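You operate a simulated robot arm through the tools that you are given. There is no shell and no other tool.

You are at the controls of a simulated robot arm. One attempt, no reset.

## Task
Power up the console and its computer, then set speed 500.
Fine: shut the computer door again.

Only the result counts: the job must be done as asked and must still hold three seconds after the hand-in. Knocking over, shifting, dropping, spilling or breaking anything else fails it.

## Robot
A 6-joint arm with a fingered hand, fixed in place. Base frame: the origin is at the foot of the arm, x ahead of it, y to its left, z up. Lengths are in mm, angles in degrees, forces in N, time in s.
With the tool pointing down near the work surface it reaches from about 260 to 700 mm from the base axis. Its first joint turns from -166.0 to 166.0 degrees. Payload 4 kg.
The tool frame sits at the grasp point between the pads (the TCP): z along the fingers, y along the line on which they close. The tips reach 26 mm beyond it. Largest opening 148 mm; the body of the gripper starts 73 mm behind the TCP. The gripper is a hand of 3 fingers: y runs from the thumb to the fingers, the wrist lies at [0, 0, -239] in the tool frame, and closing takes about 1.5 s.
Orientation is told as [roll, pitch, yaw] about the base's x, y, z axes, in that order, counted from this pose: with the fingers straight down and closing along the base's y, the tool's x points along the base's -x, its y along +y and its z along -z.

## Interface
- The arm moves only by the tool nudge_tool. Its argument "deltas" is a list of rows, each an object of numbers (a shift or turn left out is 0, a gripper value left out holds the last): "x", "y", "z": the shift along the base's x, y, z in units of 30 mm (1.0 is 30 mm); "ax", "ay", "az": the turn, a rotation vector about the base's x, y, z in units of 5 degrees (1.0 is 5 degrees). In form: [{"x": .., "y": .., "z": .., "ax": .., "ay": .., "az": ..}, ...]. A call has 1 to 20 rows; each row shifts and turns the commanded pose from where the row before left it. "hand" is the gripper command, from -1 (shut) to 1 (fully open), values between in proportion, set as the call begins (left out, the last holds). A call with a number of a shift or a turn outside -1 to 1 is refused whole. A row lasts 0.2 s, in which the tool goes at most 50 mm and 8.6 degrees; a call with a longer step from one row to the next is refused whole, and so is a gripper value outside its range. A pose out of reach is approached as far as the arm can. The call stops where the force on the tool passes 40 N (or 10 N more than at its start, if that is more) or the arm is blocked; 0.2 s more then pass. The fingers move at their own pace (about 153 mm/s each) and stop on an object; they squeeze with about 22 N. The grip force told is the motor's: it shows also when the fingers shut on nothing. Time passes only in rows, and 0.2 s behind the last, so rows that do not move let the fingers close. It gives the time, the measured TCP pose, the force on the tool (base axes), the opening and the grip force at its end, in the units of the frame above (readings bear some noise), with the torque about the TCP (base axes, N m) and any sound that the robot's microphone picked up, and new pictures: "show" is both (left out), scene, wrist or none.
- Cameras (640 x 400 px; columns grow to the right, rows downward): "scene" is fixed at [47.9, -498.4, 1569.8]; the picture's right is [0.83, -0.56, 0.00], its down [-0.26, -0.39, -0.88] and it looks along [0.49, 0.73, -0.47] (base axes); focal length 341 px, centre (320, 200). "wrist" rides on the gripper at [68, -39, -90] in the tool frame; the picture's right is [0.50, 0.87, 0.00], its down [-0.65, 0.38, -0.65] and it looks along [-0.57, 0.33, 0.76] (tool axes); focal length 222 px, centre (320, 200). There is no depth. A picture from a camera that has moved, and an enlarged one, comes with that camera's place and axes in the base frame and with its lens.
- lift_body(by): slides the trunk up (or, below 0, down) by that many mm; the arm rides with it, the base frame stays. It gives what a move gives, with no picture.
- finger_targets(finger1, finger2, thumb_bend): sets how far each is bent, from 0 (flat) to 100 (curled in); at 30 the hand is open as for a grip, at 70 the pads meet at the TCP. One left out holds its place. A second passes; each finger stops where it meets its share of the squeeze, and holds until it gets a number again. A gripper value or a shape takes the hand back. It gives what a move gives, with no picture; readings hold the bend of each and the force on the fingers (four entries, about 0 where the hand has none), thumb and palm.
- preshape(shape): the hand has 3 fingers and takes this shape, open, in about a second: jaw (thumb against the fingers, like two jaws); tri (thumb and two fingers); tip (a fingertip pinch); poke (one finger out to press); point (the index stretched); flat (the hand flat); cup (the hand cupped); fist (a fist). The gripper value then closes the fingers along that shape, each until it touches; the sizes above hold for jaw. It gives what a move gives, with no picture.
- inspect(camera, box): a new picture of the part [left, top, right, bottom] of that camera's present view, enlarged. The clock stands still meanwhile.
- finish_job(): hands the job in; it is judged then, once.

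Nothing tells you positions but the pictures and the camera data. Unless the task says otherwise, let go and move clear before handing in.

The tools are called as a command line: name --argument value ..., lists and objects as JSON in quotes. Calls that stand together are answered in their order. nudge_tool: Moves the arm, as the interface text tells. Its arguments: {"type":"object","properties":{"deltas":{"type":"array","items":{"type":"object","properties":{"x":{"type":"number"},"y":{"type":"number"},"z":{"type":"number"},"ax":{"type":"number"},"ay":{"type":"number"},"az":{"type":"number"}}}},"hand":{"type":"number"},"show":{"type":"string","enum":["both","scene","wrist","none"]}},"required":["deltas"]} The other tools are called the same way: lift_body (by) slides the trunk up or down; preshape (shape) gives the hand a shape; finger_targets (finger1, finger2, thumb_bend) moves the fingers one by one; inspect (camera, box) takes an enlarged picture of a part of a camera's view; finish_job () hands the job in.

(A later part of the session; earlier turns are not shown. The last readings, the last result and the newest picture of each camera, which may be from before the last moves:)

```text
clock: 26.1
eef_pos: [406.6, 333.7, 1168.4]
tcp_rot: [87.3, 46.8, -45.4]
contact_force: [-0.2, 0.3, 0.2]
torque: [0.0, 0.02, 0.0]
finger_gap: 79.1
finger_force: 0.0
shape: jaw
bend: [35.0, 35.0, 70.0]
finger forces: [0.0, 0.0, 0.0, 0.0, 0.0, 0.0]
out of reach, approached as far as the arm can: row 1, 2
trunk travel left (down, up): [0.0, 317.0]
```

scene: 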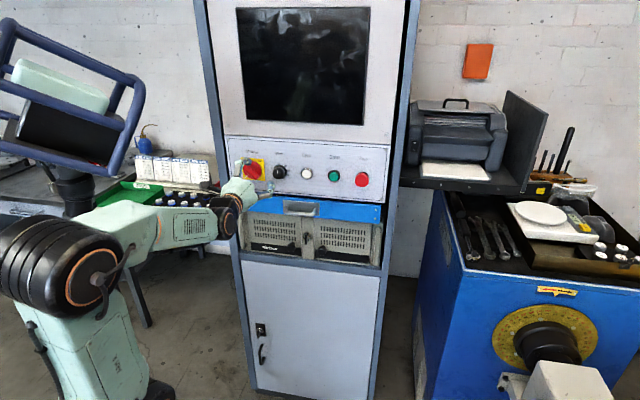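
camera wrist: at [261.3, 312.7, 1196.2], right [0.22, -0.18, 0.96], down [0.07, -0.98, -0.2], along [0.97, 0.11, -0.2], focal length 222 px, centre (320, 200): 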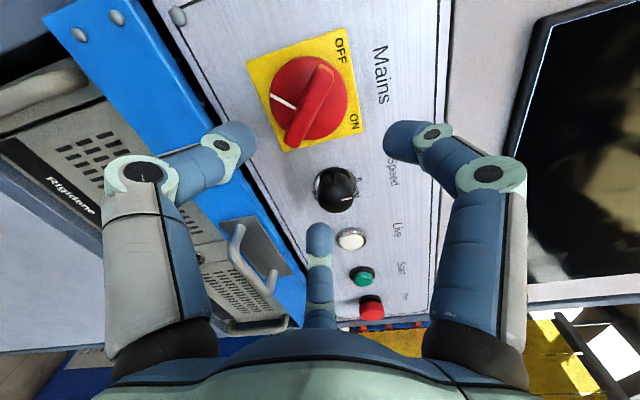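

Lowering the trunk pushed the hand further right, so the limit is not the elbow fold. I'll look at the arm's posture.

inspect --camera "scene" --box '[0, 100, 330, 400]'

inspect --camera "scene" --box '[0, 0, 640, 400]'

```text
1.33 times, centred on (165, 250) of scene
camera zoom: at [47.9, -498.4, 1569.8], right [0.83, -0.56, 0.0], down [-0.26, -0.39, -0.88], along [0.49, 0.73, -0.47], focal length 455 px, centre (527, 133)
```

zoom: 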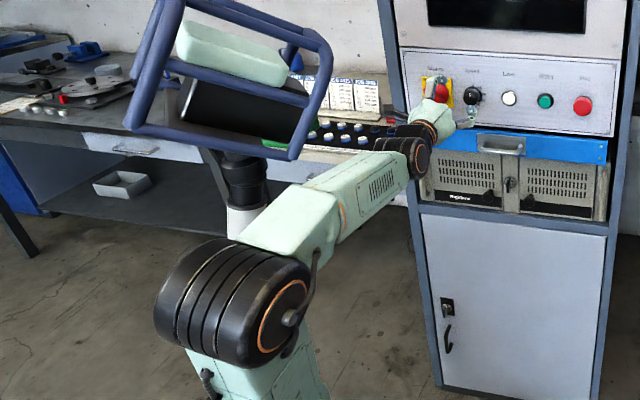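

```text
1.00 times, centred on (320, 200) of scene (not enlarged: the box is as wide or as high as the picture)
camera zoom: at [47.9, -498.4, 1569.8], right [0.83, -0.56, 0.0], down [-0.26, -0.39, -0.88], along [0.49, 0.73, -0.47], focal length 341 px, centre (320, 200)
```

zoom: 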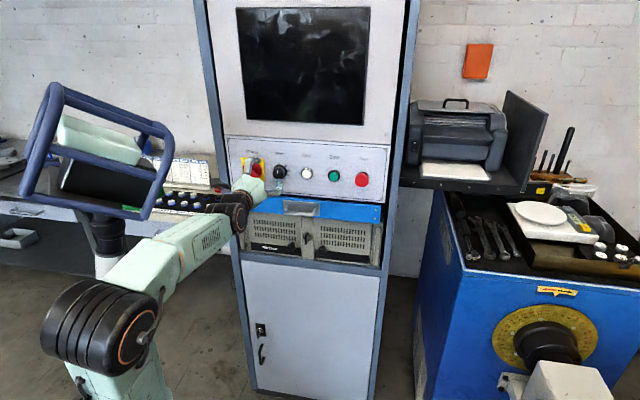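

The wrist seems to be nearly in line with the forearm, which limits the roll at the far left. A better way is to un-roll the hand, stay to the right, and use the outstretched thumb as a peg to push the mains ridge round. I'll back off and un-roll now.

nudge_tool --deltas '[{"x": -0.04, "y": -0.53}, {"x": -0.04, "y": -0.53}, {"x": 0.2, "y": -0.19}, {"ax": 0.766, "ay": 0.824}, {"ax": 0.766, "ay": 0.824}, {"ax": 0.766, "ay": 0.824}, {"ax": 0.766, "ay": 0.824}, {"ax": 0.766, "ay": 0.824}, {"ax": 0.766, "ay": 0.824}, {"ax": 0.766, "ay": 0.824}, {"ax": 0.766, "ay": 0.824}, {}]' --show "scene"

finger_targets --finger1 95 --finger2 95 --thumb_bend 30

inspect --camera "wrist" --box '[0, 0, 640, 400]'

inspect --camera "scene" --box '[200, 140, 300, 220]'

```text
clock: 28.7
eef_pos: [411.7, 296.8, 1168.8]
tcp_rot: [-48.4, 87.5, 179.7]
contact_force: [0.1, 0.7, 0.1]
torque: [-0.04, 0.01, 0.0]
finger_gap: 79.5
finger_force: 0.0
shape: jaw
bend: [35.0, 35.0, 70.0]
finger forces: [0.0, 0.0, 0.0, 0.1, 0.0, 0.0]
trunk travel left (down, up): [0.0, 317.0]
```

scene: 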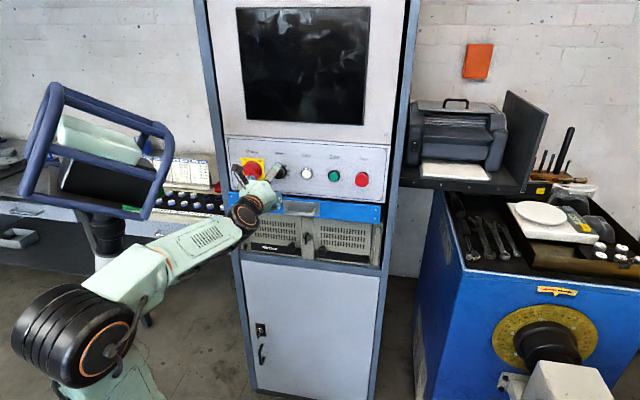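

```text
clock: 29.7
eef_pos: [408.7, 297.1, 1169.9]
tcp_rot: [-47.4, 87.6, -179.3]
contact_force: [0.9, -0.3, 0.3]
torque: [0.02, -0.02, 0.04]
finger_gap: 62.9
finger_force: 0.2
shape: fingers
bend: [77.0, 77.0, 30.0]
finger forces: [0.0, 0.0, 0.0, 0.1, 0.0, 0.0]
trunk travel left (down, up): [0.0, 317.0]
```

```text
1.00 times, centred on (320, 200) of wrist (not enlarged: the box is as wide or as high as the picture)
camera zoom: at [325.4, 256.0, 1240.4], right [0.66, -0.58, 0.47], down [-0.18, -0.74, -0.65], along [0.72, 0.34, -0.6], focal length 222 px, centre (320, 200)
```

zoom: 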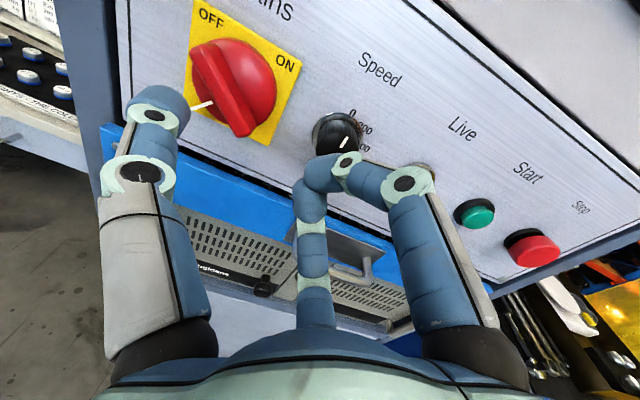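

```text
5.00 times, centred on (250, 180) of scene
camera zoom: at [47.9, -498.4, 1569.8], right [0.83, -0.56, 0.0], down [-0.26, -0.39, -0.88], along [0.49, 0.73, -0.47], focal length 1707 px, centre (670, 300)
```

zoom: 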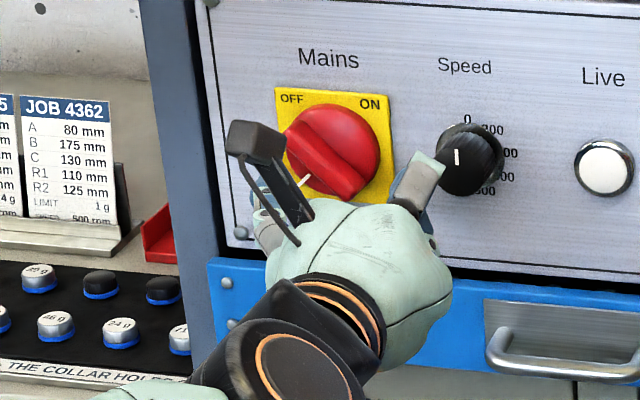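

The fingers only curl to 77 and would hit the speed knob. I'll try the "poke" shape to see which finger stays out.

preshape --shape "poke"

inspect --camera "wrist" --box '[0, 0, 640, 400]'

inspect --camera "scene" --box '[200, 140, 300, 220]'

```text
clock: 30.6
eef_pos: [410.5, 297.9, 1170.1]
tcp_rot: [-47.2, 87.5, -179.4]
contact_force: [-0.2, 0.1, 0.2]
torque: [0.0, 0.01, -0.01]
finger_gap: 0.1
finger_force: 0.0
shape: poke
bend: [100.0, 100.0, 40.0]
finger forces: [0.1, 0.0, 0.0, 0.1, 0.0, 0.1]
trunk travel left (down, up): [0.0, 317.0]
```

```text
1.00 times, centred on (320, 200) of wrist (not enlarged: the box is as wide or as high as the picture)
camera zoom: at [325.4, 256.0, 1240.4], right [0.66, -0.58, 0.47], down [-0.18, -0.74, -0.65], along [0.72, 0.34, -0.6], focal length 222 px, centre (320, 200)
```

zoom: 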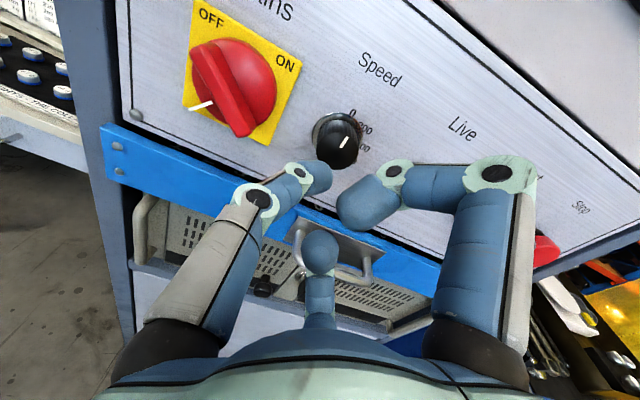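

```text
5.00 times, centred on (250, 180) of scene
camera zoom: at [47.9, -498.4, 1569.8], right [0.83, -0.56, 0.0], down [-0.26, -0.39, -0.88], along [0.49, 0.73, -0.47], focal length 1707 px, centre (670, 300)
```

zoom: 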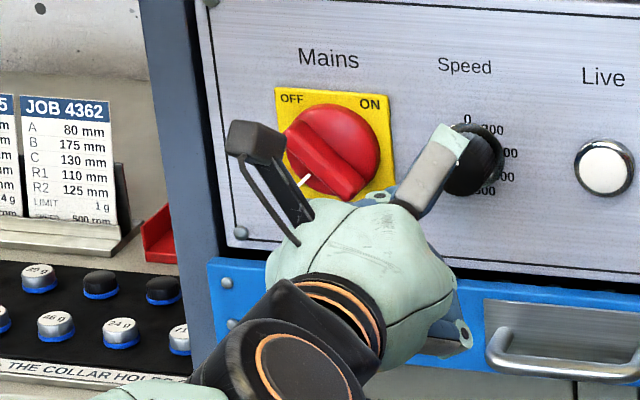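

In "poke" the thumb stays out and the two fingers curl back. Keeping the fingers curled, I'll swing the thumb outward so it becomes a peg to the left of the palm.

finger_targets --thumb_bend 20

inspect --camera "wrist" --box '[0, 0, 640, 400]'

inspect --camera "scene" --box '[200, 140, 300, 220]'

```text
clock: 31.6
eef_pos: [410.9, 296.7, 1170.5]
tcp_rot: [-47.1, 87.4, -179.2]
contact_force: [-0.7, 0.5, 0.1]
torque: [-0.02, 0.0, -0.01]
finger_gap: 94.3
finger_force: 0.1
shape: fingers
bend: [100.0, 100.0, 20.0]
finger forces: [0.0, 0.0, 0.0, 0.1, 0.0, 0.1]
trunk travel left (down, up): [0.0, 317.0]
```

```text
1.00 times, centred on (320, 200) of wrist (not enlarged: the box is as wide or as high as the picture)
camera zoom: at [325.4, 256.0, 1240.4], right [0.66, -0.58, 0.47], down [-0.18, -0.74, -0.65], along [0.72, 0.34, -0.6], focal length 222 px, centre (320, 200)
```

zoom: 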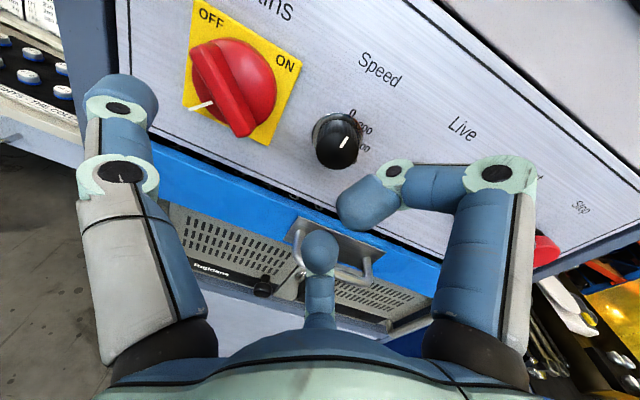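

```text
5.00 times, centred on (250, 180) of scene
camera zoom: at [47.9, -498.4, 1569.8], right [0.83, -0.56, 0.0], down [-0.26, -0.39, -0.88], along [0.49, 0.73, -0.47], focal length 1707 px, centre (670, 300)
```

zoom: 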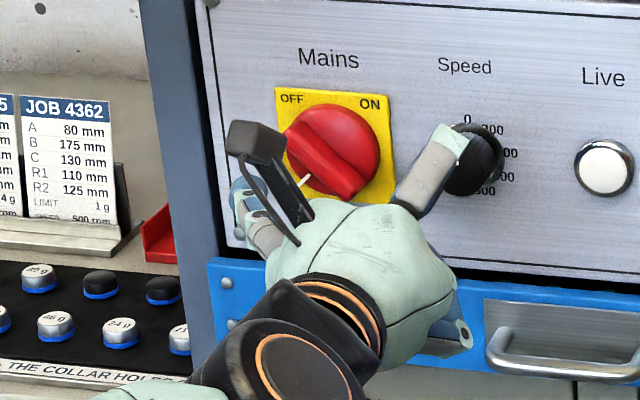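

The thumb tip now sits about 100 mm left of the tool axis. I'll advance 20 mm with the thumb aimed just left of the disc centre line.

nudge_tool --deltas '[{"x": 0.227, "y": 0.244}, {"x": 0.227, "y": 0.244}, {}]' --show "none"

inspect --camera "wrist" --box '[80, 0, 320, 150]'

inspect --camera "scene" --box '[220, 145, 300, 195]'

```text
clock: 32.4
eef_pos: [424.3, 311.3, 1169.6]
tcp_rot: [-47.7, 87.6, -179.6]
contact_force: [0.1, 0.9, 0.9]
torque: [0.0, -0.04, -0.01]
finger_gap: 94.2
finger_force: 0.1
shape: fingers
bend: [100.0, 100.0, 20.0]
finger forces: [0.0, 0.0, 0.0, 0.0, 0.1, 0.0]
trunk travel left (down, up): [0.0, 317.0]
```

```text
2.67 times, centred on (200, 75) of wrist
camera zoom: at [338.5, 270.8, 1240.7], right [0.66, -0.58, 0.47], down [-0.18, -0.74, -0.65], along [0.72, 0.34, -0.6], focal length 592 px, centre (640, 533)
```

zoom: 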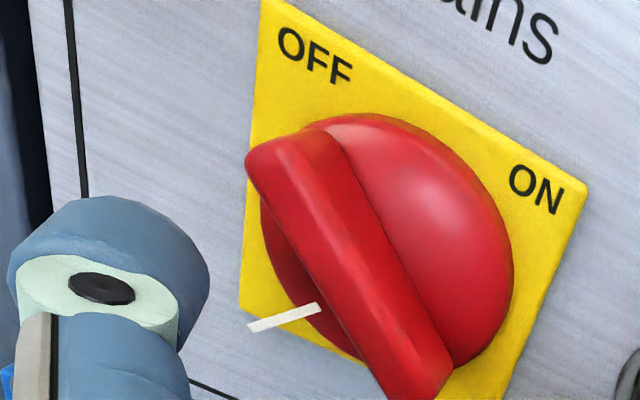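

```text
8.00 times, centred on (260, 170) of scene
camera zoom: at [47.9, -498.4, 1569.8], right [0.83, -0.56, 0.0], down [-0.26, -0.39, -0.88], along [0.49, 0.73, -0.47], focal length 2731 px, centre (800, 440)
```

zoom: 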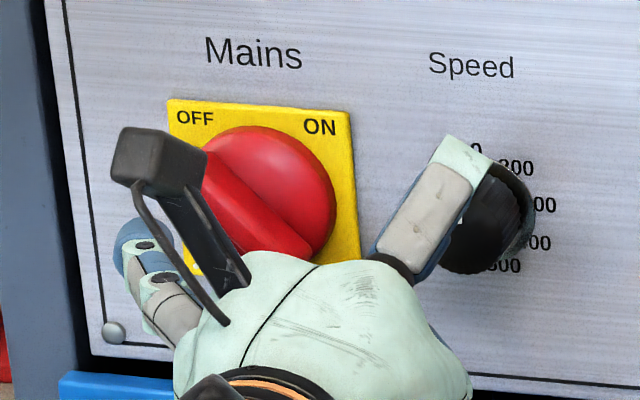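

The thumb is clear to the left of the ridge and the curled fingers stay well behind it. I'll advance in small steps and watch the force.

nudge_tool --deltas '[{"x": 0.068, "y": 0.073}, {"x": 0.068, "y": 0.073}, {"x": 0.068, "y": 0.073}, {}]' --show "none"

inspect --camera "wrist" --box '[80, 0, 320, 150]'

inspect --camera "scene" --box '[220, 145, 300, 195]'

```text
clock: 33.4
eef_pos: [429.4, 319.1, 1169.3]
tcp_rot: [-47.5, 87.5, -179.5]
contact_force: [0.4, -0.2, -0.6]
torque: [0.01, 0.01, 0.0]
finger_gap: 94.0
finger_force: 0.1
shape: fingers
bend: [100.0, 100.0, 20.0]
finger forces: [0.0, 0.1, 0.0, 0.1, 0.1, 0.1]
trunk travel left (down, up): [0.0, 317.0]
```

```text
2.67 times, centred on (200, 75) of wrist
camera zoom: at [344.5, 277.2, 1239.8], right [0.66, -0.58, 0.47], down [-0.18, -0.74, -0.65], along [0.72, 0.34, -0.6], focal length 592 px, centre (640, 533)
```

zoom: 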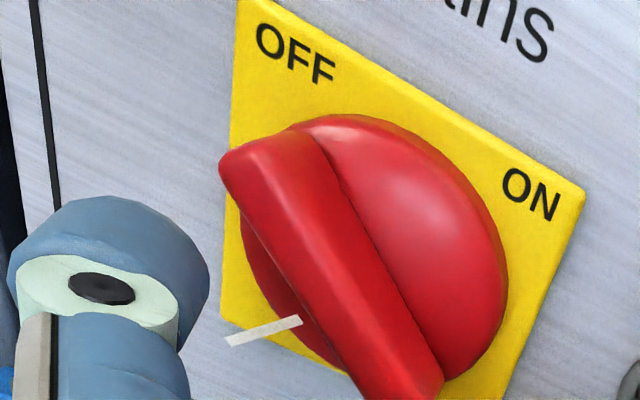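

```text
8.00 times, centred on (260, 170) of scene
camera zoom: at [47.9, -498.4, 1569.8], right [0.83, -0.56, 0.0], down [-0.26, -0.39, -0.88], along [0.49, 0.73, -0.47], focal length 2731 px, centre (800, 440)
```

zoom: 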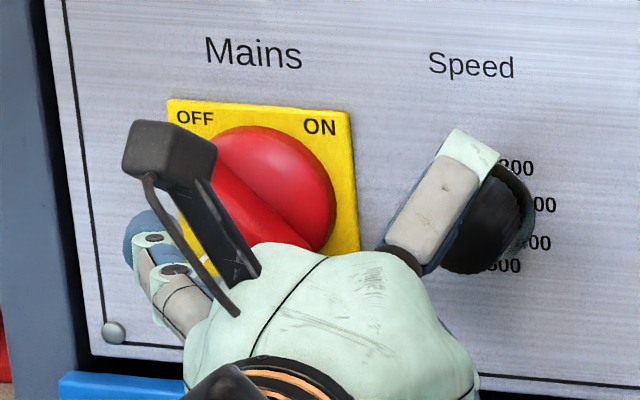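

There is no contact yet; the thumb tip is about level with the ridge front. I'll go 6 mm deeper.

nudge_tool --deltas '[{"x": 0.068, "y": 0.073}, {"x": 0.068, "y": 0.073}, {}]' --show "none"

inspect --camera "wrist" --box '[60, 0, 300, 150]'

inspect --camera "scene" --box '[220, 145, 300, 195]'

```text
clock: 34.2
eef_pos: [433.1, 322.7, 1169.6]
tcp_rot: [-47.4, 87.5, -179.2]
contact_force: [-0.2, 0.9, 1.1]
torque: [0.02, 0.01, 0.0]
finger_gap: 93.9
finger_force: 0.1
shape: fingers
bend: [100.0, 100.0, 20.0]
finger forces: [0.0, 0.0, 0.0, 0.0, 0.0, 0.0]
trunk travel left (down, up): [0.0, 317.0]
```

```text
2.67 times, centred on (180, 75) of wrist
camera zoom: at [348.0, 282.0, 1240.1], right [0.66, -0.58, 0.47], down [-0.18, -0.74, -0.65], along [0.72, 0.34, -0.6], focal length 592 px, centre (693, 533)
```

zoom: 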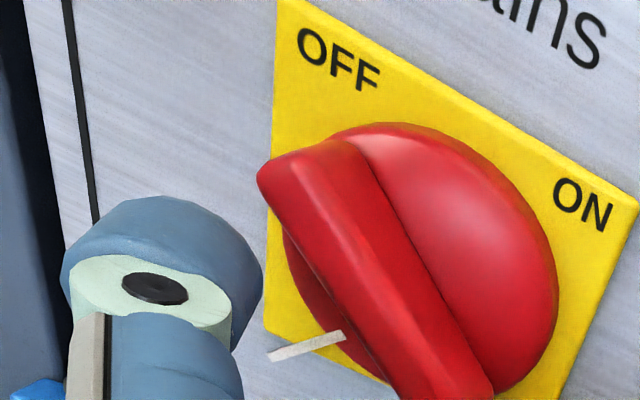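

```text
8.00 times, centred on (260, 170) of scene
camera zoom: at [47.9, -498.4, 1569.8], right [0.83, -0.56, 0.0], down [-0.26, -0.39, -0.88], along [0.49, 0.73, -0.47], focal length 2731 px, centre (800, 440)
```

zoom: 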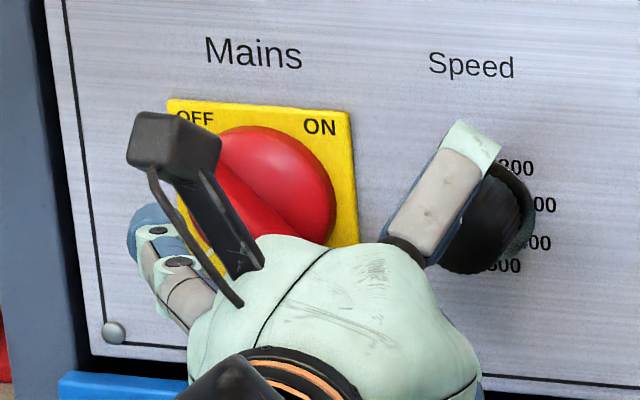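

The thumb tip should now be beside the ridge. I'll slide it right in small steps until it touches.

nudge_tool --deltas '[{"x": 0.073, "y": -0.068}, {"x": 0.073, "y": -0.068}, {"x": 0.073, "y": -0.068}, {}]' --show "none"

inspect --camera "wrist" --box '[60, 0, 300, 150]'

inspect --camera "scene" --box '[220, 145, 300, 195]'

```text
clock: 35.2
eef_pos: [440.9, 316.3, 1169.4]
tcp_rot: [-47.8, 87.4, -179.5]
contact_force: [0.3, 0.0, 0.3]
torque: [0.0, -0.01, -0.01]
finger_gap: 94.0
finger_force: 0.1
shape: fingers
bend: [100.0, 100.0, 20.0]
finger forces: [0.0, 0.1, 0.0, 0.0, 0.0, 0.0]
trunk travel left (down, up): [0.0, 317.0]
```

```text
2.67 times, centred on (180, 75) of wrist
camera zoom: at [355.7, 275.5, 1239.6], right [0.66, -0.58, 0.47], down [-0.18, -0.74, -0.65], along [0.72, 0.34, -0.6], focal length 592 px, centre (693, 533)
```

zoom: 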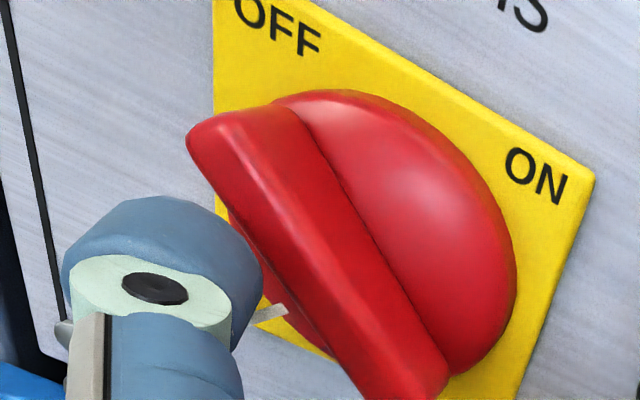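

```text
8.00 times, centred on (260, 170) of scene
camera zoom: at [47.9, -498.4, 1569.8], right [0.83, -0.56, 0.0], down [-0.26, -0.39, -0.88], along [0.49, 0.73, -0.47], focal length 2731 px, centre (800, 440)
```

zoom: 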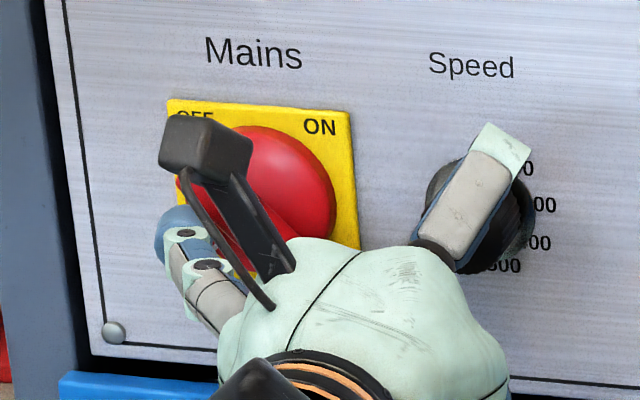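

The thumb is next to the ridge without touching it. I'll now push it along an arc, up and right around the switch axis, starting with the first half.

nudge_tool --deltas '[{"z": 0.133}, {"x": 0.068, "y": -0.064, "z": 0.233}, {"x": 0.056, "y": -0.052, "z": 0.183}, {"x": 0.088, "y": -0.082, "z": 0.16}, {}]' --show "none"

inspect --camera "wrist" --box '[60, 0, 300, 150]'

inspect --camera "scene" --box '[220, 145, 300, 195]'

```text
clock: 36.4
eef_pos: [447.3, 311.2, 1191.7]
tcp_rot: [-47.5, 87.4, -179.3]
contact_force: [0.0, -0.5, 0.1]
torque: [0.03, -0.03, 0.04]
finger_gap: 93.9
finger_force: 0.0
shape: fingers
bend: [100.0, 100.0, 20.0]
finger forces: [0.1, 0.0, 0.1, 0.1, 0.0, 0.0]
trunk travel left (down, up): [0.0, 317.0]
```

```text
2.67 times, centred on (180, 75) of wrist
camera zoom: at [361.8, 270.2, 1261.7], right [0.66, -0.58, 0.47], down [-0.18, -0.74, -0.65], along [0.72, 0.34, -0.6], focal length 592 px, centre (693, 533)
```

zoom: 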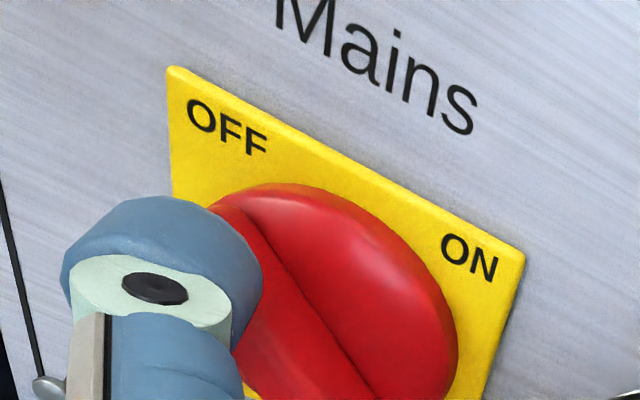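

```text
8.00 times, centred on (260, 170) of scene
camera zoom: at [47.9, -498.4, 1569.8], right [0.83, -0.56, 0.0], down [-0.26, -0.39, -0.88], along [0.49, 0.73, -0.47], focal length 2731 px, centre (800, 440)
```

zoom: 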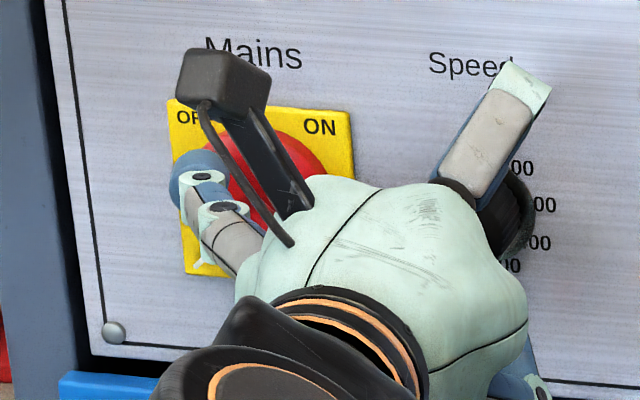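

There was no force and the ridge didn't turn, so the thumb passed in front of it. I'll reverse, go about 8 mm deeper and try again.

nudge_tool --deltas '[{"x": -0.088, "y": 0.082, "z": -0.16}, {"x": -0.056, "y": 0.052, "z": -0.183}, {"x": -0.068, "y": 0.064, "z": -0.233}, {"z": -0.03, "x": -0.1, "y": 0.093}, {"x": 0.068, "y": 0.073}, {"x": 0.068, "y": 0.073}, {"x": 0.045, "y": 0.049}, {}]' --show "none"

inspect --camera "wrist" --box '[60, 0, 300, 150]'

inspect --camera "scene" --box '[220, 145, 300, 195]'

```text
clock: 38.2
eef_pos: [442.6, 325.2, 1173.4]
tcp_rot: [-47.9, 87.5, -179.9]
contact_force: [-3.2, -4.3, -1.9]
torque: [-0.14, -0.15, 0.5]
finger_gap: 95.8
finger_force: 2.6
shape: fingers
bend: [100.0, 100.0, 19.0]
finger forces: [0.0, 0.1, 0.0, 0.0, 4.9, 0.1]
trunk travel left (down, up): [0.0, 317.0]
```

```text
2.67 times, centred on (180, 75) of wrist
camera zoom: at [356.7, 283.5, 1243.8], right [0.66, -0.58, 0.47], down [-0.18, -0.74, -0.65], along [0.72, 0.34, -0.6], focal length 592 px, centre (693, 533)
```

zoom: 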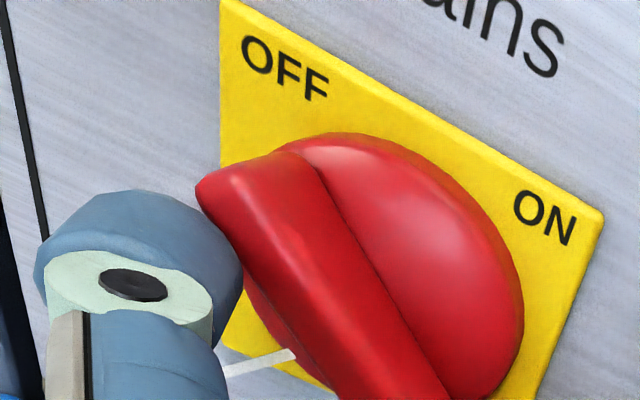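

```text
8.00 times, centred on (260, 170) of scene
camera zoom: at [47.9, -498.4, 1569.8], right [0.83, -0.56, 0.0], down [-0.26, -0.39, -0.88], along [0.49, 0.73, -0.47], focal length 2731 px, centre (800, 440)
```

zoom: 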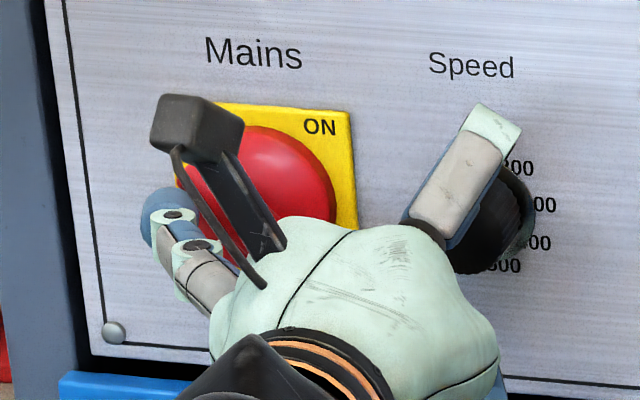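

The thumb tip now rests lightly on the disc face (about 5 N). I'll back off 1.5 mm and push along the arc again.

nudge_tool --deltas '[{"x": -0.034, "y": -0.037}, {"x": 0.122, "y": -0.113, "z": 0.033}, {"x": 0.068, "y": -0.064, "z": 0.2}, {"x": 0.056, "y": -0.052, "z": 0.183}, {"x": 0.088, "y": -0.082, "z": 0.16}, {}]' --show "none"

inspect --camera "wrist" --box '[60, 0, 300, 150]'

inspect --camera "scene" --box '[220, 145, 300, 195]'

```text
clock: 39.6
eef_pos: [450.9, 314.7, 1191.7]
tcp_rot: [-48.4, 87.5, 179.8]
contact_force: [-2.0, -1.3, 0.8]
torque: [0.03, 0.02, 0.2]
finger_gap: 95.7
finger_force: 0.7
shape: fingers
bend: [100.0, 100.0, 19.0]
finger forces: [0.1, 0.0, 0.1, 0.0, 1.9, 0.0]
trunk travel left (down, up): [0.0, 317.0]
```

```text
2.67 times, centred on (180, 75) of wrist
camera zoom: at [366.0, 273.6, 1261.2], right [0.66, -0.58, 0.47], down [-0.18, -0.74, -0.65], along [0.72, 0.34, -0.6], focal length 592 px, centre (693, 533)
```

zoom: 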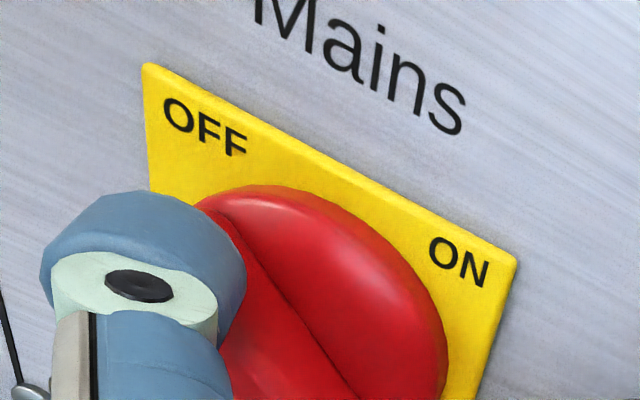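

```text
8.00 times, centred on (260, 170) of scene
camera zoom: at [47.9, -498.4, 1569.8], right [0.83, -0.56, 0.0], down [-0.26, -0.39, -0.88], along [0.49, 0.73, -0.47], focal length 2731 px, centre (800, 440)
```

zoom: 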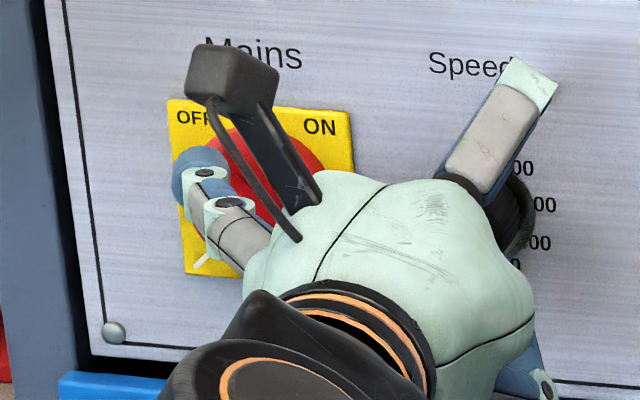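

The thumb slid over the ridge's edge because it started too close to it. I'll back out, go lower-left onto clear disc face, and push in from there while watching the force.

nudge_tool --deltas '[{"x": -0.227, "y": -0.244}, {"x": -0.185, "y": 0.1725, "z": -0.445}, {"x": -0.185, "y": 0.1725, "z": -0.445}, {"x": 0.1, "y": 0.107}, {"x": 0.1, "y": 0.107}, {"x": 0.045, "y": 0.049}, {}]' --show "none"

inspect --camera "wrist" --box '[60, 0, 300, 150]'

inspect --camera "scene" --box '[220, 145, 300, 195]'

```text
clock: 41.2
eef_pos: [441.2, 325.6, 1163.4]
tcp_rot: [-47.3, 87.5, -179.4]
contact_force: [0.0, 0.5, 0.9]
torque: [0.01, 0.01, -0.02]
finger_gap: 94.3
finger_force: 0.1
shape: fingers
bend: [100.0, 100.0, 20.0]
finger forces: [0.0, 0.1, 0.0, 0.0, 0.0, 0.1]
trunk travel left (down, up): [0.0, 317.0]
```

```text
2.67 times, centred on (180, 75) of wrist
camera zoom: at [356.3, 284.4, 1233.8], right [0.66, -0.58, 0.47], down [-0.18, -0.74, -0.65], along [0.72, 0.34, -0.6], focal length 592 px, centre (693, 533)
```

zoom: 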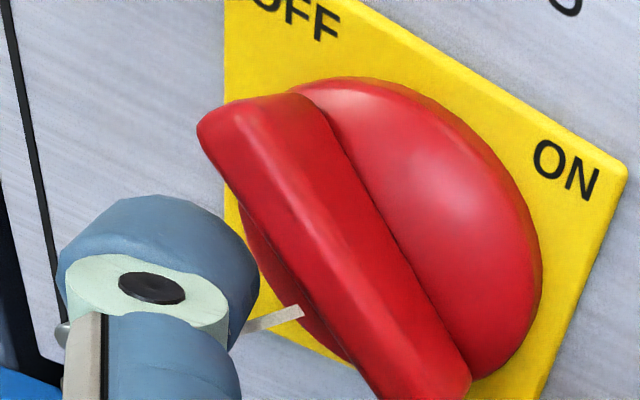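

```text
8.00 times, centred on (260, 170) of scene
camera zoom: at [47.9, -498.4, 1569.8], right [0.83, -0.56, 0.0], down [-0.26, -0.39, -0.88], along [0.49, 0.73, -0.47], focal length 2731 px, centre (800, 440)
```

zoom: 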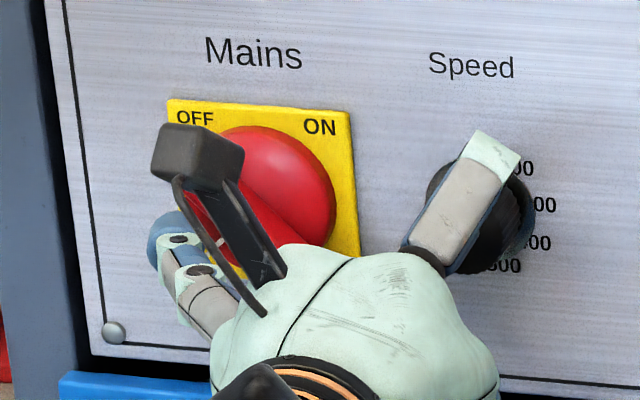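

There is no contact here at a depth that touched before, which is what I wanted. I'll advance another 5 mm slowly.

nudge_tool --deltas '[{"x": 0.034, "y": 0.037}, {"x": 0.034, "y": 0.037}, {"x": 0.034, "y": 0.037}, {}]' --show "none"

```text
clock: 42.2
eef_pos: [444.2, 329.7, 1162.7]
tcp_rot: [-47.4, 87.5, -179.3]
contact_force: [0.4, -0.6, -0.1]
torque: [0.02, 0.0, -0.01]
finger_gap: 94.5
finger_force: 0.1
shape: fingers
bend: [100.0, 100.0, 20.0]
finger forces: [0.1, 0.1, 0.0, 0.1, 0.1, 0.1]
trunk travel left (down, up): [0.0, 317.0]
```

Still clear and now well past the ridge front. I'll push up and right against the ridge.

nudge_tool --deltas '[{"x": 0.122, "y": -0.1135, "z": 0.167}, {"x": 0.007, "y": -0.007, "z": 0.163}, {"x": 0.039, "y": -0.036, "z": 0.167}, {"x": 0.068, "y": -0.064, "z": 0.147}, {}]' --show "none"

inspect --camera "wrist" --box '[60, 0, 300, 150]'

inspect --camera "scene" --box '[220, 145, 300, 195]'

```text
clock: 43.4
eef_pos: [451.4, 321.7, 1182.3]
tcp_rot: [-47.5, 87.5, -179.5]
contact_force: [0.3, -0.5, 0.1]
torque: [-0.01, 0.03, -0.01]
finger_gap: 94.2
finger_force: 0.0
shape: fingers
bend: [100.0, 100.0, 20.0]
finger forces: [0.0, 0.0, 0.0, 0.0, 0.0, 0.0]
trunk travel left (down, up): [0.0, 317.0]
```

```text
2.67 times, centred on (180, 75) of wrist
camera zoom: at [366.0, 280.6, 1253.4], right [0.66, -0.58, 0.47], down [-0.18, -0.74, -0.65], along [0.72, 0.34, -0.6], focal length 592 px, centre (693, 533)
```

zoom: 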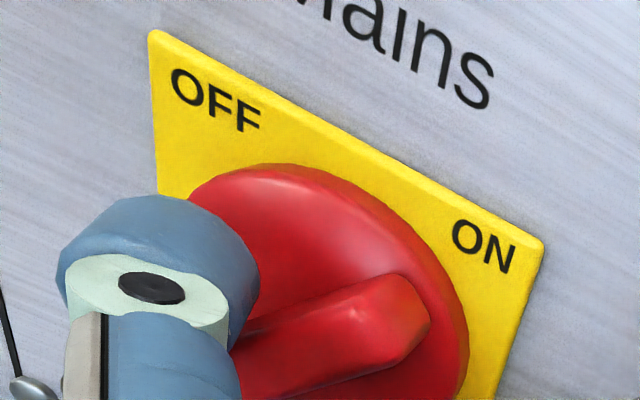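

```text
8.00 times, centred on (260, 170) of scene
camera zoom: at [47.9, -498.4, 1569.8], right [0.83, -0.56, 0.0], down [-0.26, -0.39, -0.88], along [0.49, 0.73, -0.47], focal length 2731 px, centre (800, 440)
```

zoom: 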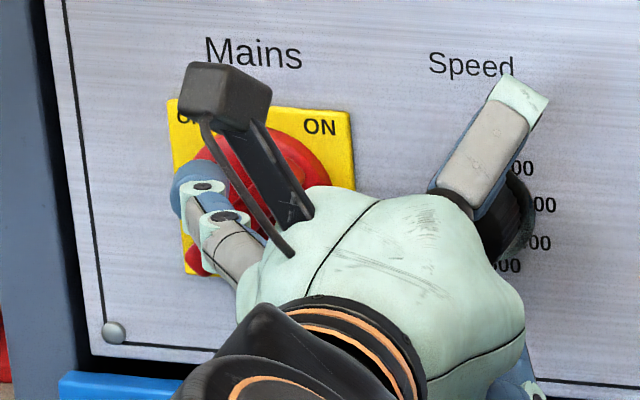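

The ridge has turned toward ON with no force left, so it seems to have snapped over. I'll retreat and check.

nudge_tool --deltas '[{"x": -0.3, "y": -0.32}, {"x": -0.3, "y": -0.32}, {"x": -0.2, "y": -0.22}, {"x": 0.4, "y": -0.37}, {"x": 0.4, "y": -0.37}, {}]' --show "scene"

inspect --camera "wrist" --box '[60, 0, 360, 190]'

inspect --camera "scene" --box '[220, 135, 400, 280]'

```text
clock: 44.8
eef_pos: [450.4, 273.2, 1183.6]
tcp_rot: [-47.2, 87.5, -179.1]
contact_force: [-0.7, -0.8, 0.0]
torque: [-0.01, -0.02, 0.0]
finger_gap: 94.3
finger_force: 0.0
shape: fingers
bend: [100.0, 100.0, 20.0]
finger forces: [0.1, 0.1, 0.0, 0.0, 0.0, 0.0]
trunk travel left (down, up): [0.0, 317.0]
```

scene: 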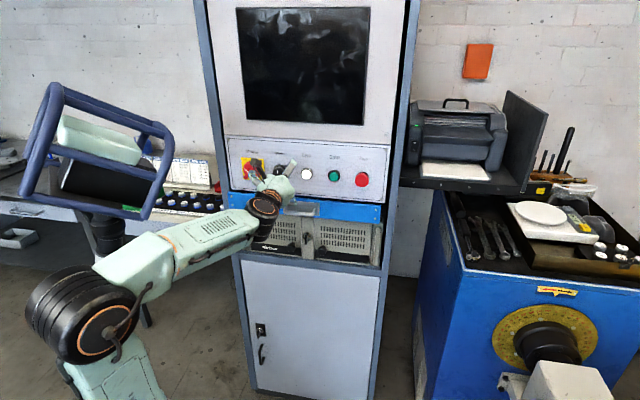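

```text
2.11 times, centred on (210, 95) of wrist
camera zoom: at [365.9, 232.9, 1254.3], right [0.66, -0.58, 0.47], down [-0.18, -0.74, -0.65], along [0.72, 0.34, -0.6], focal length 468 px, centre (552, 421)
```

zoom: 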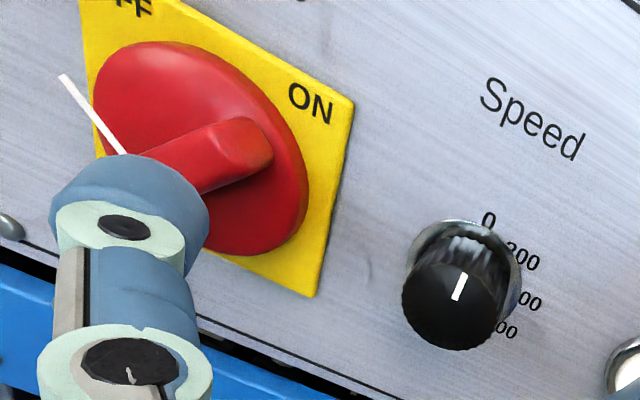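

```text
2.76 times, centred on (310, 208) of scene
camera zoom: at [47.9, -498.4, 1569.8], right [0.83, -0.56, 0.0], down [-0.26, -0.39, -0.88], along [0.49, 0.73, -0.47], focal length 942 px, centre (348, 179)
```

zoom: 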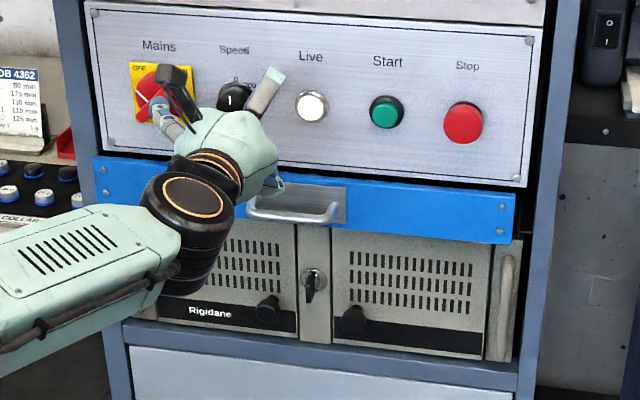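

Mains now points at ON and the Live lamp is glowing. Next is the computer, so I'll move down in front of it for a close look at the doors and the key.

nudge_tool --deltas '[{"x": 0.022, "y": -0.358, "z": -0.5}, {"x": 0.022, "y": -0.358, "z": -0.5}, {"x": 0.022, "y": -0.358, "z": -0.8}, {"x": 0.022, "y": -0.358, "z": -0.9}, {"x": 0.022, "y": -0.358, "z": -0.9}, {"z": -0.9}, {}]' --show "both"

inspect --camera "wrist" --box '[160, 60, 460, 260]'

inspect --camera "scene" --box '[225, 195, 395, 280]'

```text
clock: 46.4
eef_pos: [456.1, 220.4, 1047.5]
tcp_rot: [-47.2, 87.6, -179.2]
contact_force: [0.1, 0.3, -0.1]
torque: [-0.06, 0.01, 0.0]
finger_gap: 94.7
finger_force: 0.0
shape: fingers
bend: [100.0, 100.0, 20.0]
finger forces: [0.0, 0.0, 0.0, 0.0, 0.1, 0.0]
trunk travel left (down, up): [0.0, 317.0]
camera wrist: at [370.0, 179.9, 1117.2], right [0.66, -0.58, 0.47], down [-0.18, -0.74, -0.65], along [0.72, 0.34, -0.6], focal length 222 px, centre (320, 200)
```

scene: 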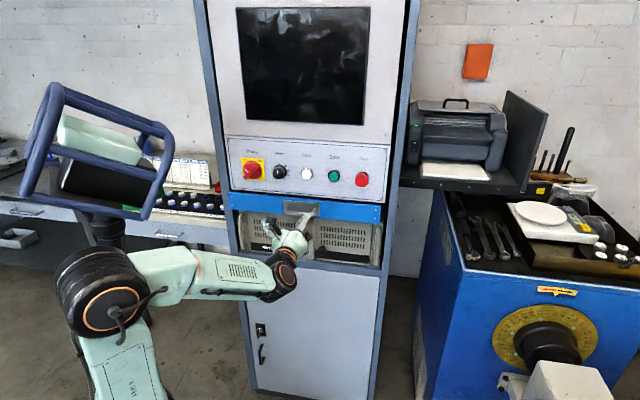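
wrist: 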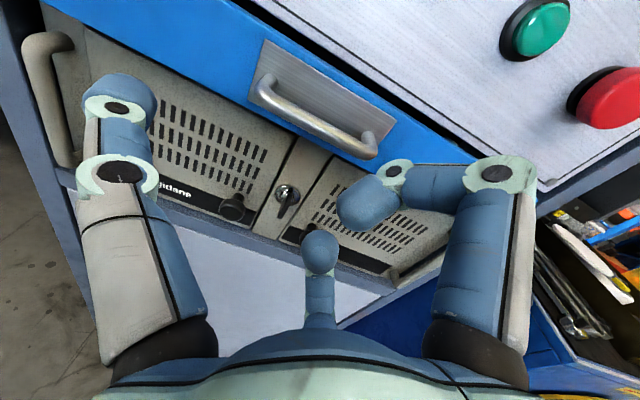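

```text
2.00 times, centred on (310, 160) of wrist
camera zoom: at [370.0, 179.9, 1117.2], right [0.66, -0.58, 0.47], down [-0.18, -0.74, -0.65], along [0.72, 0.34, -0.6], focal length 444 px, centre (340, 280)
```

zoom: 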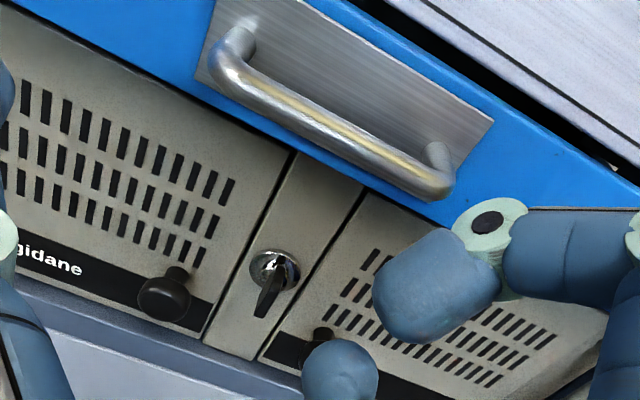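

```text
3.76 times, centred on (310, 238) of scene
camera zoom: at [47.9, -498.4, 1569.8], right [0.83, -0.56, 0.0], down [-0.26, -0.39, -0.88], along [0.49, 0.73, -0.47], focal length 1285 px, centre (358, 59)
```

zoom: 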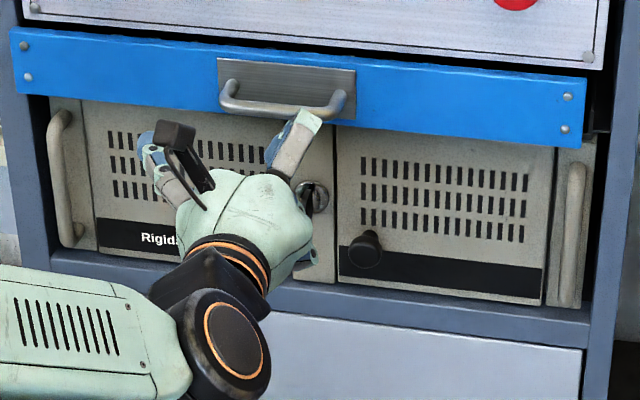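

The doors are hinged at the outer sides and have small black knobs near the middle. I estimate the left knob at a≈138, z≈889, n≈579. I'll set the jaw shape and roll the hand 90° so the thumb is on top, clear of the rail below, while moving in front of that knob.

preshape --shape "jaw"

nudge_tool --deltas '[{"ax": 0.766, "ay": 0.824}, {"ax": 0.766, "ay": 0.824}, {"ax": 0.766, "ay": 0.824}, {"ax": 0.766, "ay": 0.824}, {"ax": 0.766, "ay": 0.824}, {"ax": 0.766, "ay": 0.824}, {"ax": 0.766, "ay": 0.824}, {"ax": 0.766, "ay": 0.824}, {"ax": 0.766, "ay": 0.824, "z": -0.4}, {"ax": 0.766, "ay": 0.824, "z": -0.4}, {"ax": 0.766, "ay": 0.824, "z": -0.4}, {"ax": 0.766, "ay": 0.824, "z": -0.4}, {"ax": 0.766, "ay": 0.824, "z": -0.4}, {"ax": 0.766, "ay": 0.824, "z": -0.4}, {"ax": 0.766, "ay": 0.824, "z": -0.4}, {"ax": 0.766, "ay": 0.824, "z": -0.4}, {}]' --hand -0.2

```text
clock: 47.3
eef_pos: [456.0, 220.4, 1047.2]
tcp_rot: [-47.3, 87.5, -179.2]
contact_force: [0.1, 0.2, -0.5]
torque: [0.01, 0.01, 0.0]
finger_gap: 147.8
finger_force: 0.2
shape: jaw
bend: [30.0, 30.0, 30.0]
finger forces: [0.0, 0.1, 0.0, 0.0, 0.0, 0.1]
trunk travel left (down, up): [0.0, 317.0]
```

```text
clock: 50.9
eef_pos: [454.5, 219.8, 950.9]
tcp_rot: [-90.9, -2.0, 138.8]
contact_force: [0.3, 0.0, 0.0]
torque: [-0.01, 0.0, 0.01]
finger_gap: 59.5
finger_force: 0.1
shape: jaw
bend: [77.0, 77.0, 70.0]
finger forces: [0.1, 0.0, 0.0, 0.1, 0.0, 0.1]
trunk travel left (down, up): [0.0, 317.0]
camera wrist: at [447.4, 107.1, 985.8], right [0.36, -0.3, -0.88], down [-0.93, -0.05, -0.37], along [0.07, 0.95, -0.3], focal length 222 px, centre (320, 200)
```

scene: 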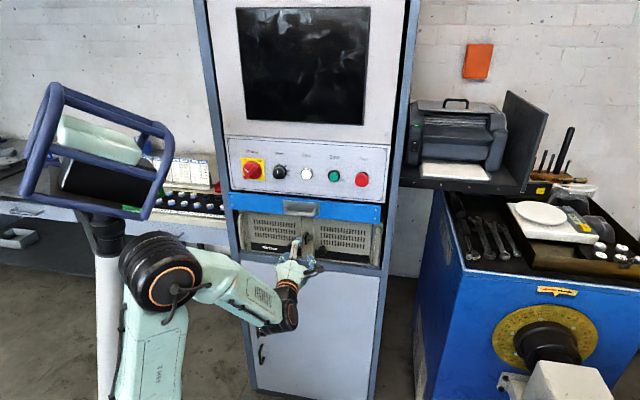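
wrist: 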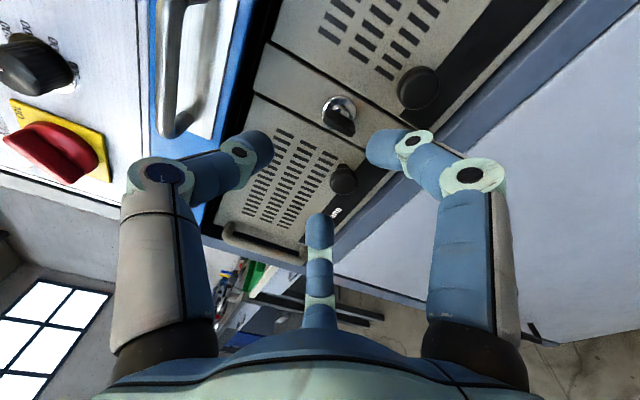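

The roll worked without reach problems. From this new viewpoint I'll zoom in to locate the left knob precisely.

inspect --camera "wrist" --box '[270, 60, 450, 230]'

inspect --camera "scene" --box '[235, 205, 335, 275]'

```text
2.35 times, centred on (360, 145) of wrist
camera zoom: at [447.4, 107.1, 985.8], right [0.36, -0.3, -0.88], down [-0.93, -0.05, -0.37], along [0.07, 0.95, -0.3], focal length 523 px, centre (226, 329)
```

zoom: 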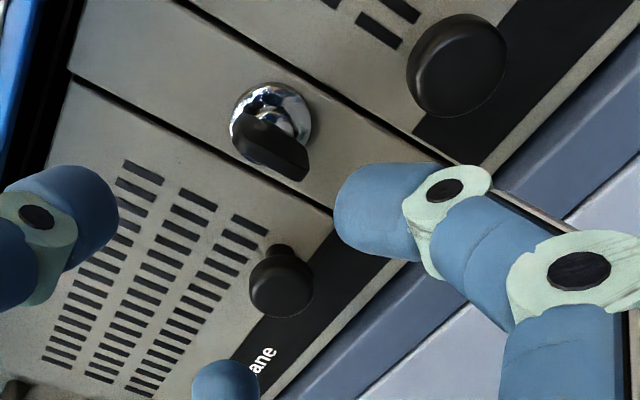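

```text
5.71 times, centred on (285, 240) of scene
camera zoom: at [47.9, -498.4, 1569.8], right [0.83, -0.56, 0.0], down [-0.26, -0.39, -0.88], along [0.49, 0.73, -0.47], focal length 1951 px, centre (520, -29)
```

zoom: 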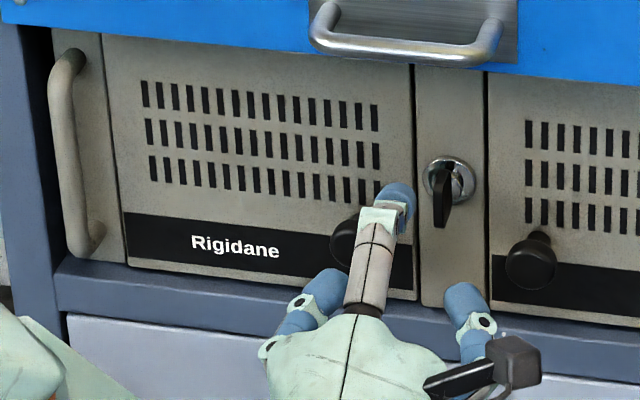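

The left knob is a mushroom about 29 mm wide, at roughly a=138, z=898, with its front at n≈575. I'll line up with it and approach.

nudge_tool --deltas '[{"x": -0.55, "y": 0.51, "z": -0.88}, {"x": -0.55, "y": 0.51, "z": -0.88}, {"x": 0.5, "y": 0.55}, {"x": 0.5, "y": 0.55}, {}]' --show "wrist"

inspect --camera "wrist" --box '[220, 60, 420, 230]'

inspect --camera "scene" --box '[235, 205, 335, 275]'

```text
clock: 52.1
eef_pos: [452.0, 283.6, 898.4]
tcp_rot: [-90.9, -1.7, 138.7]
contact_force: [-0.3, -0.5, 0.6]
torque: [0.03, -0.01, 0.02]
finger_gap: 59.4
finger_force: 0.1
shape: jaw
bend: [77.0, 77.0, 70.0]
finger forces: [0.1, 0.1, 0.0, 0.1, 0.0, 0.0]
trunk travel left (down, up): [0.0, 317.0]
camera wrist: at [445.5, 169.9, 933.4], right [0.36, -0.3, -0.88], down [-0.93, -0.05, -0.37], along [0.07, 0.95, -0.3], focal length 222 px, centre (320, 200)
```

wrist: 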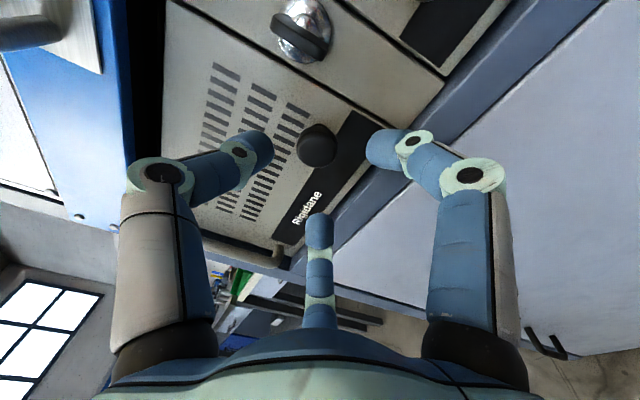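

```text
2.35 times, centred on (320, 145) of wrist
camera zoom: at [445.5, 169.9, 933.4], right [0.36, -0.3, -0.88], down [-0.93, -0.05, -0.37], along [0.07, 0.95, -0.3], focal length 523 px, centre (320, 329)
```

zoom: 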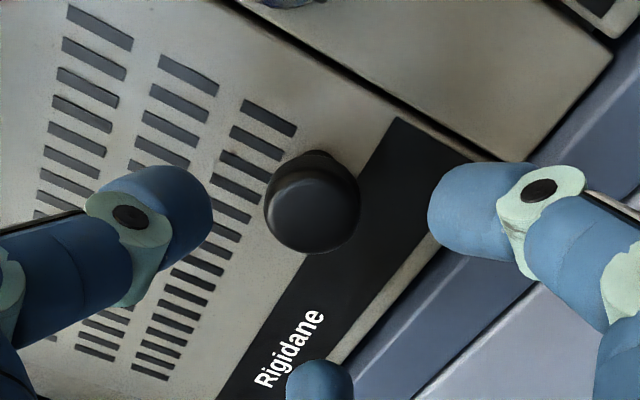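

```text
5.71 times, centred on (285, 240) of scene
camera zoom: at [47.9, -498.4, 1569.8], right [0.83, -0.56, 0.0], down [-0.26, -0.39, -0.88], along [0.49, 0.73, -0.47], focal length 1951 px, centre (520, -29)
```

zoom: 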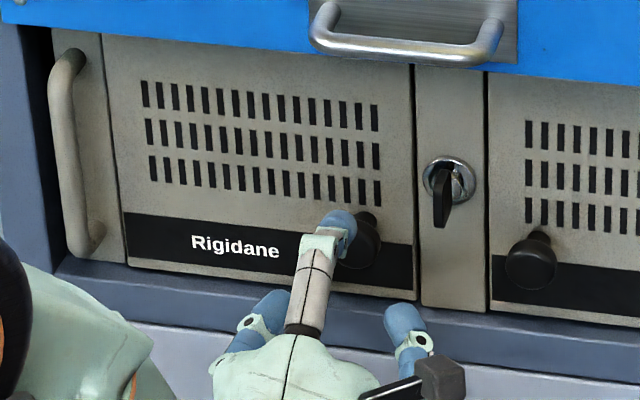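

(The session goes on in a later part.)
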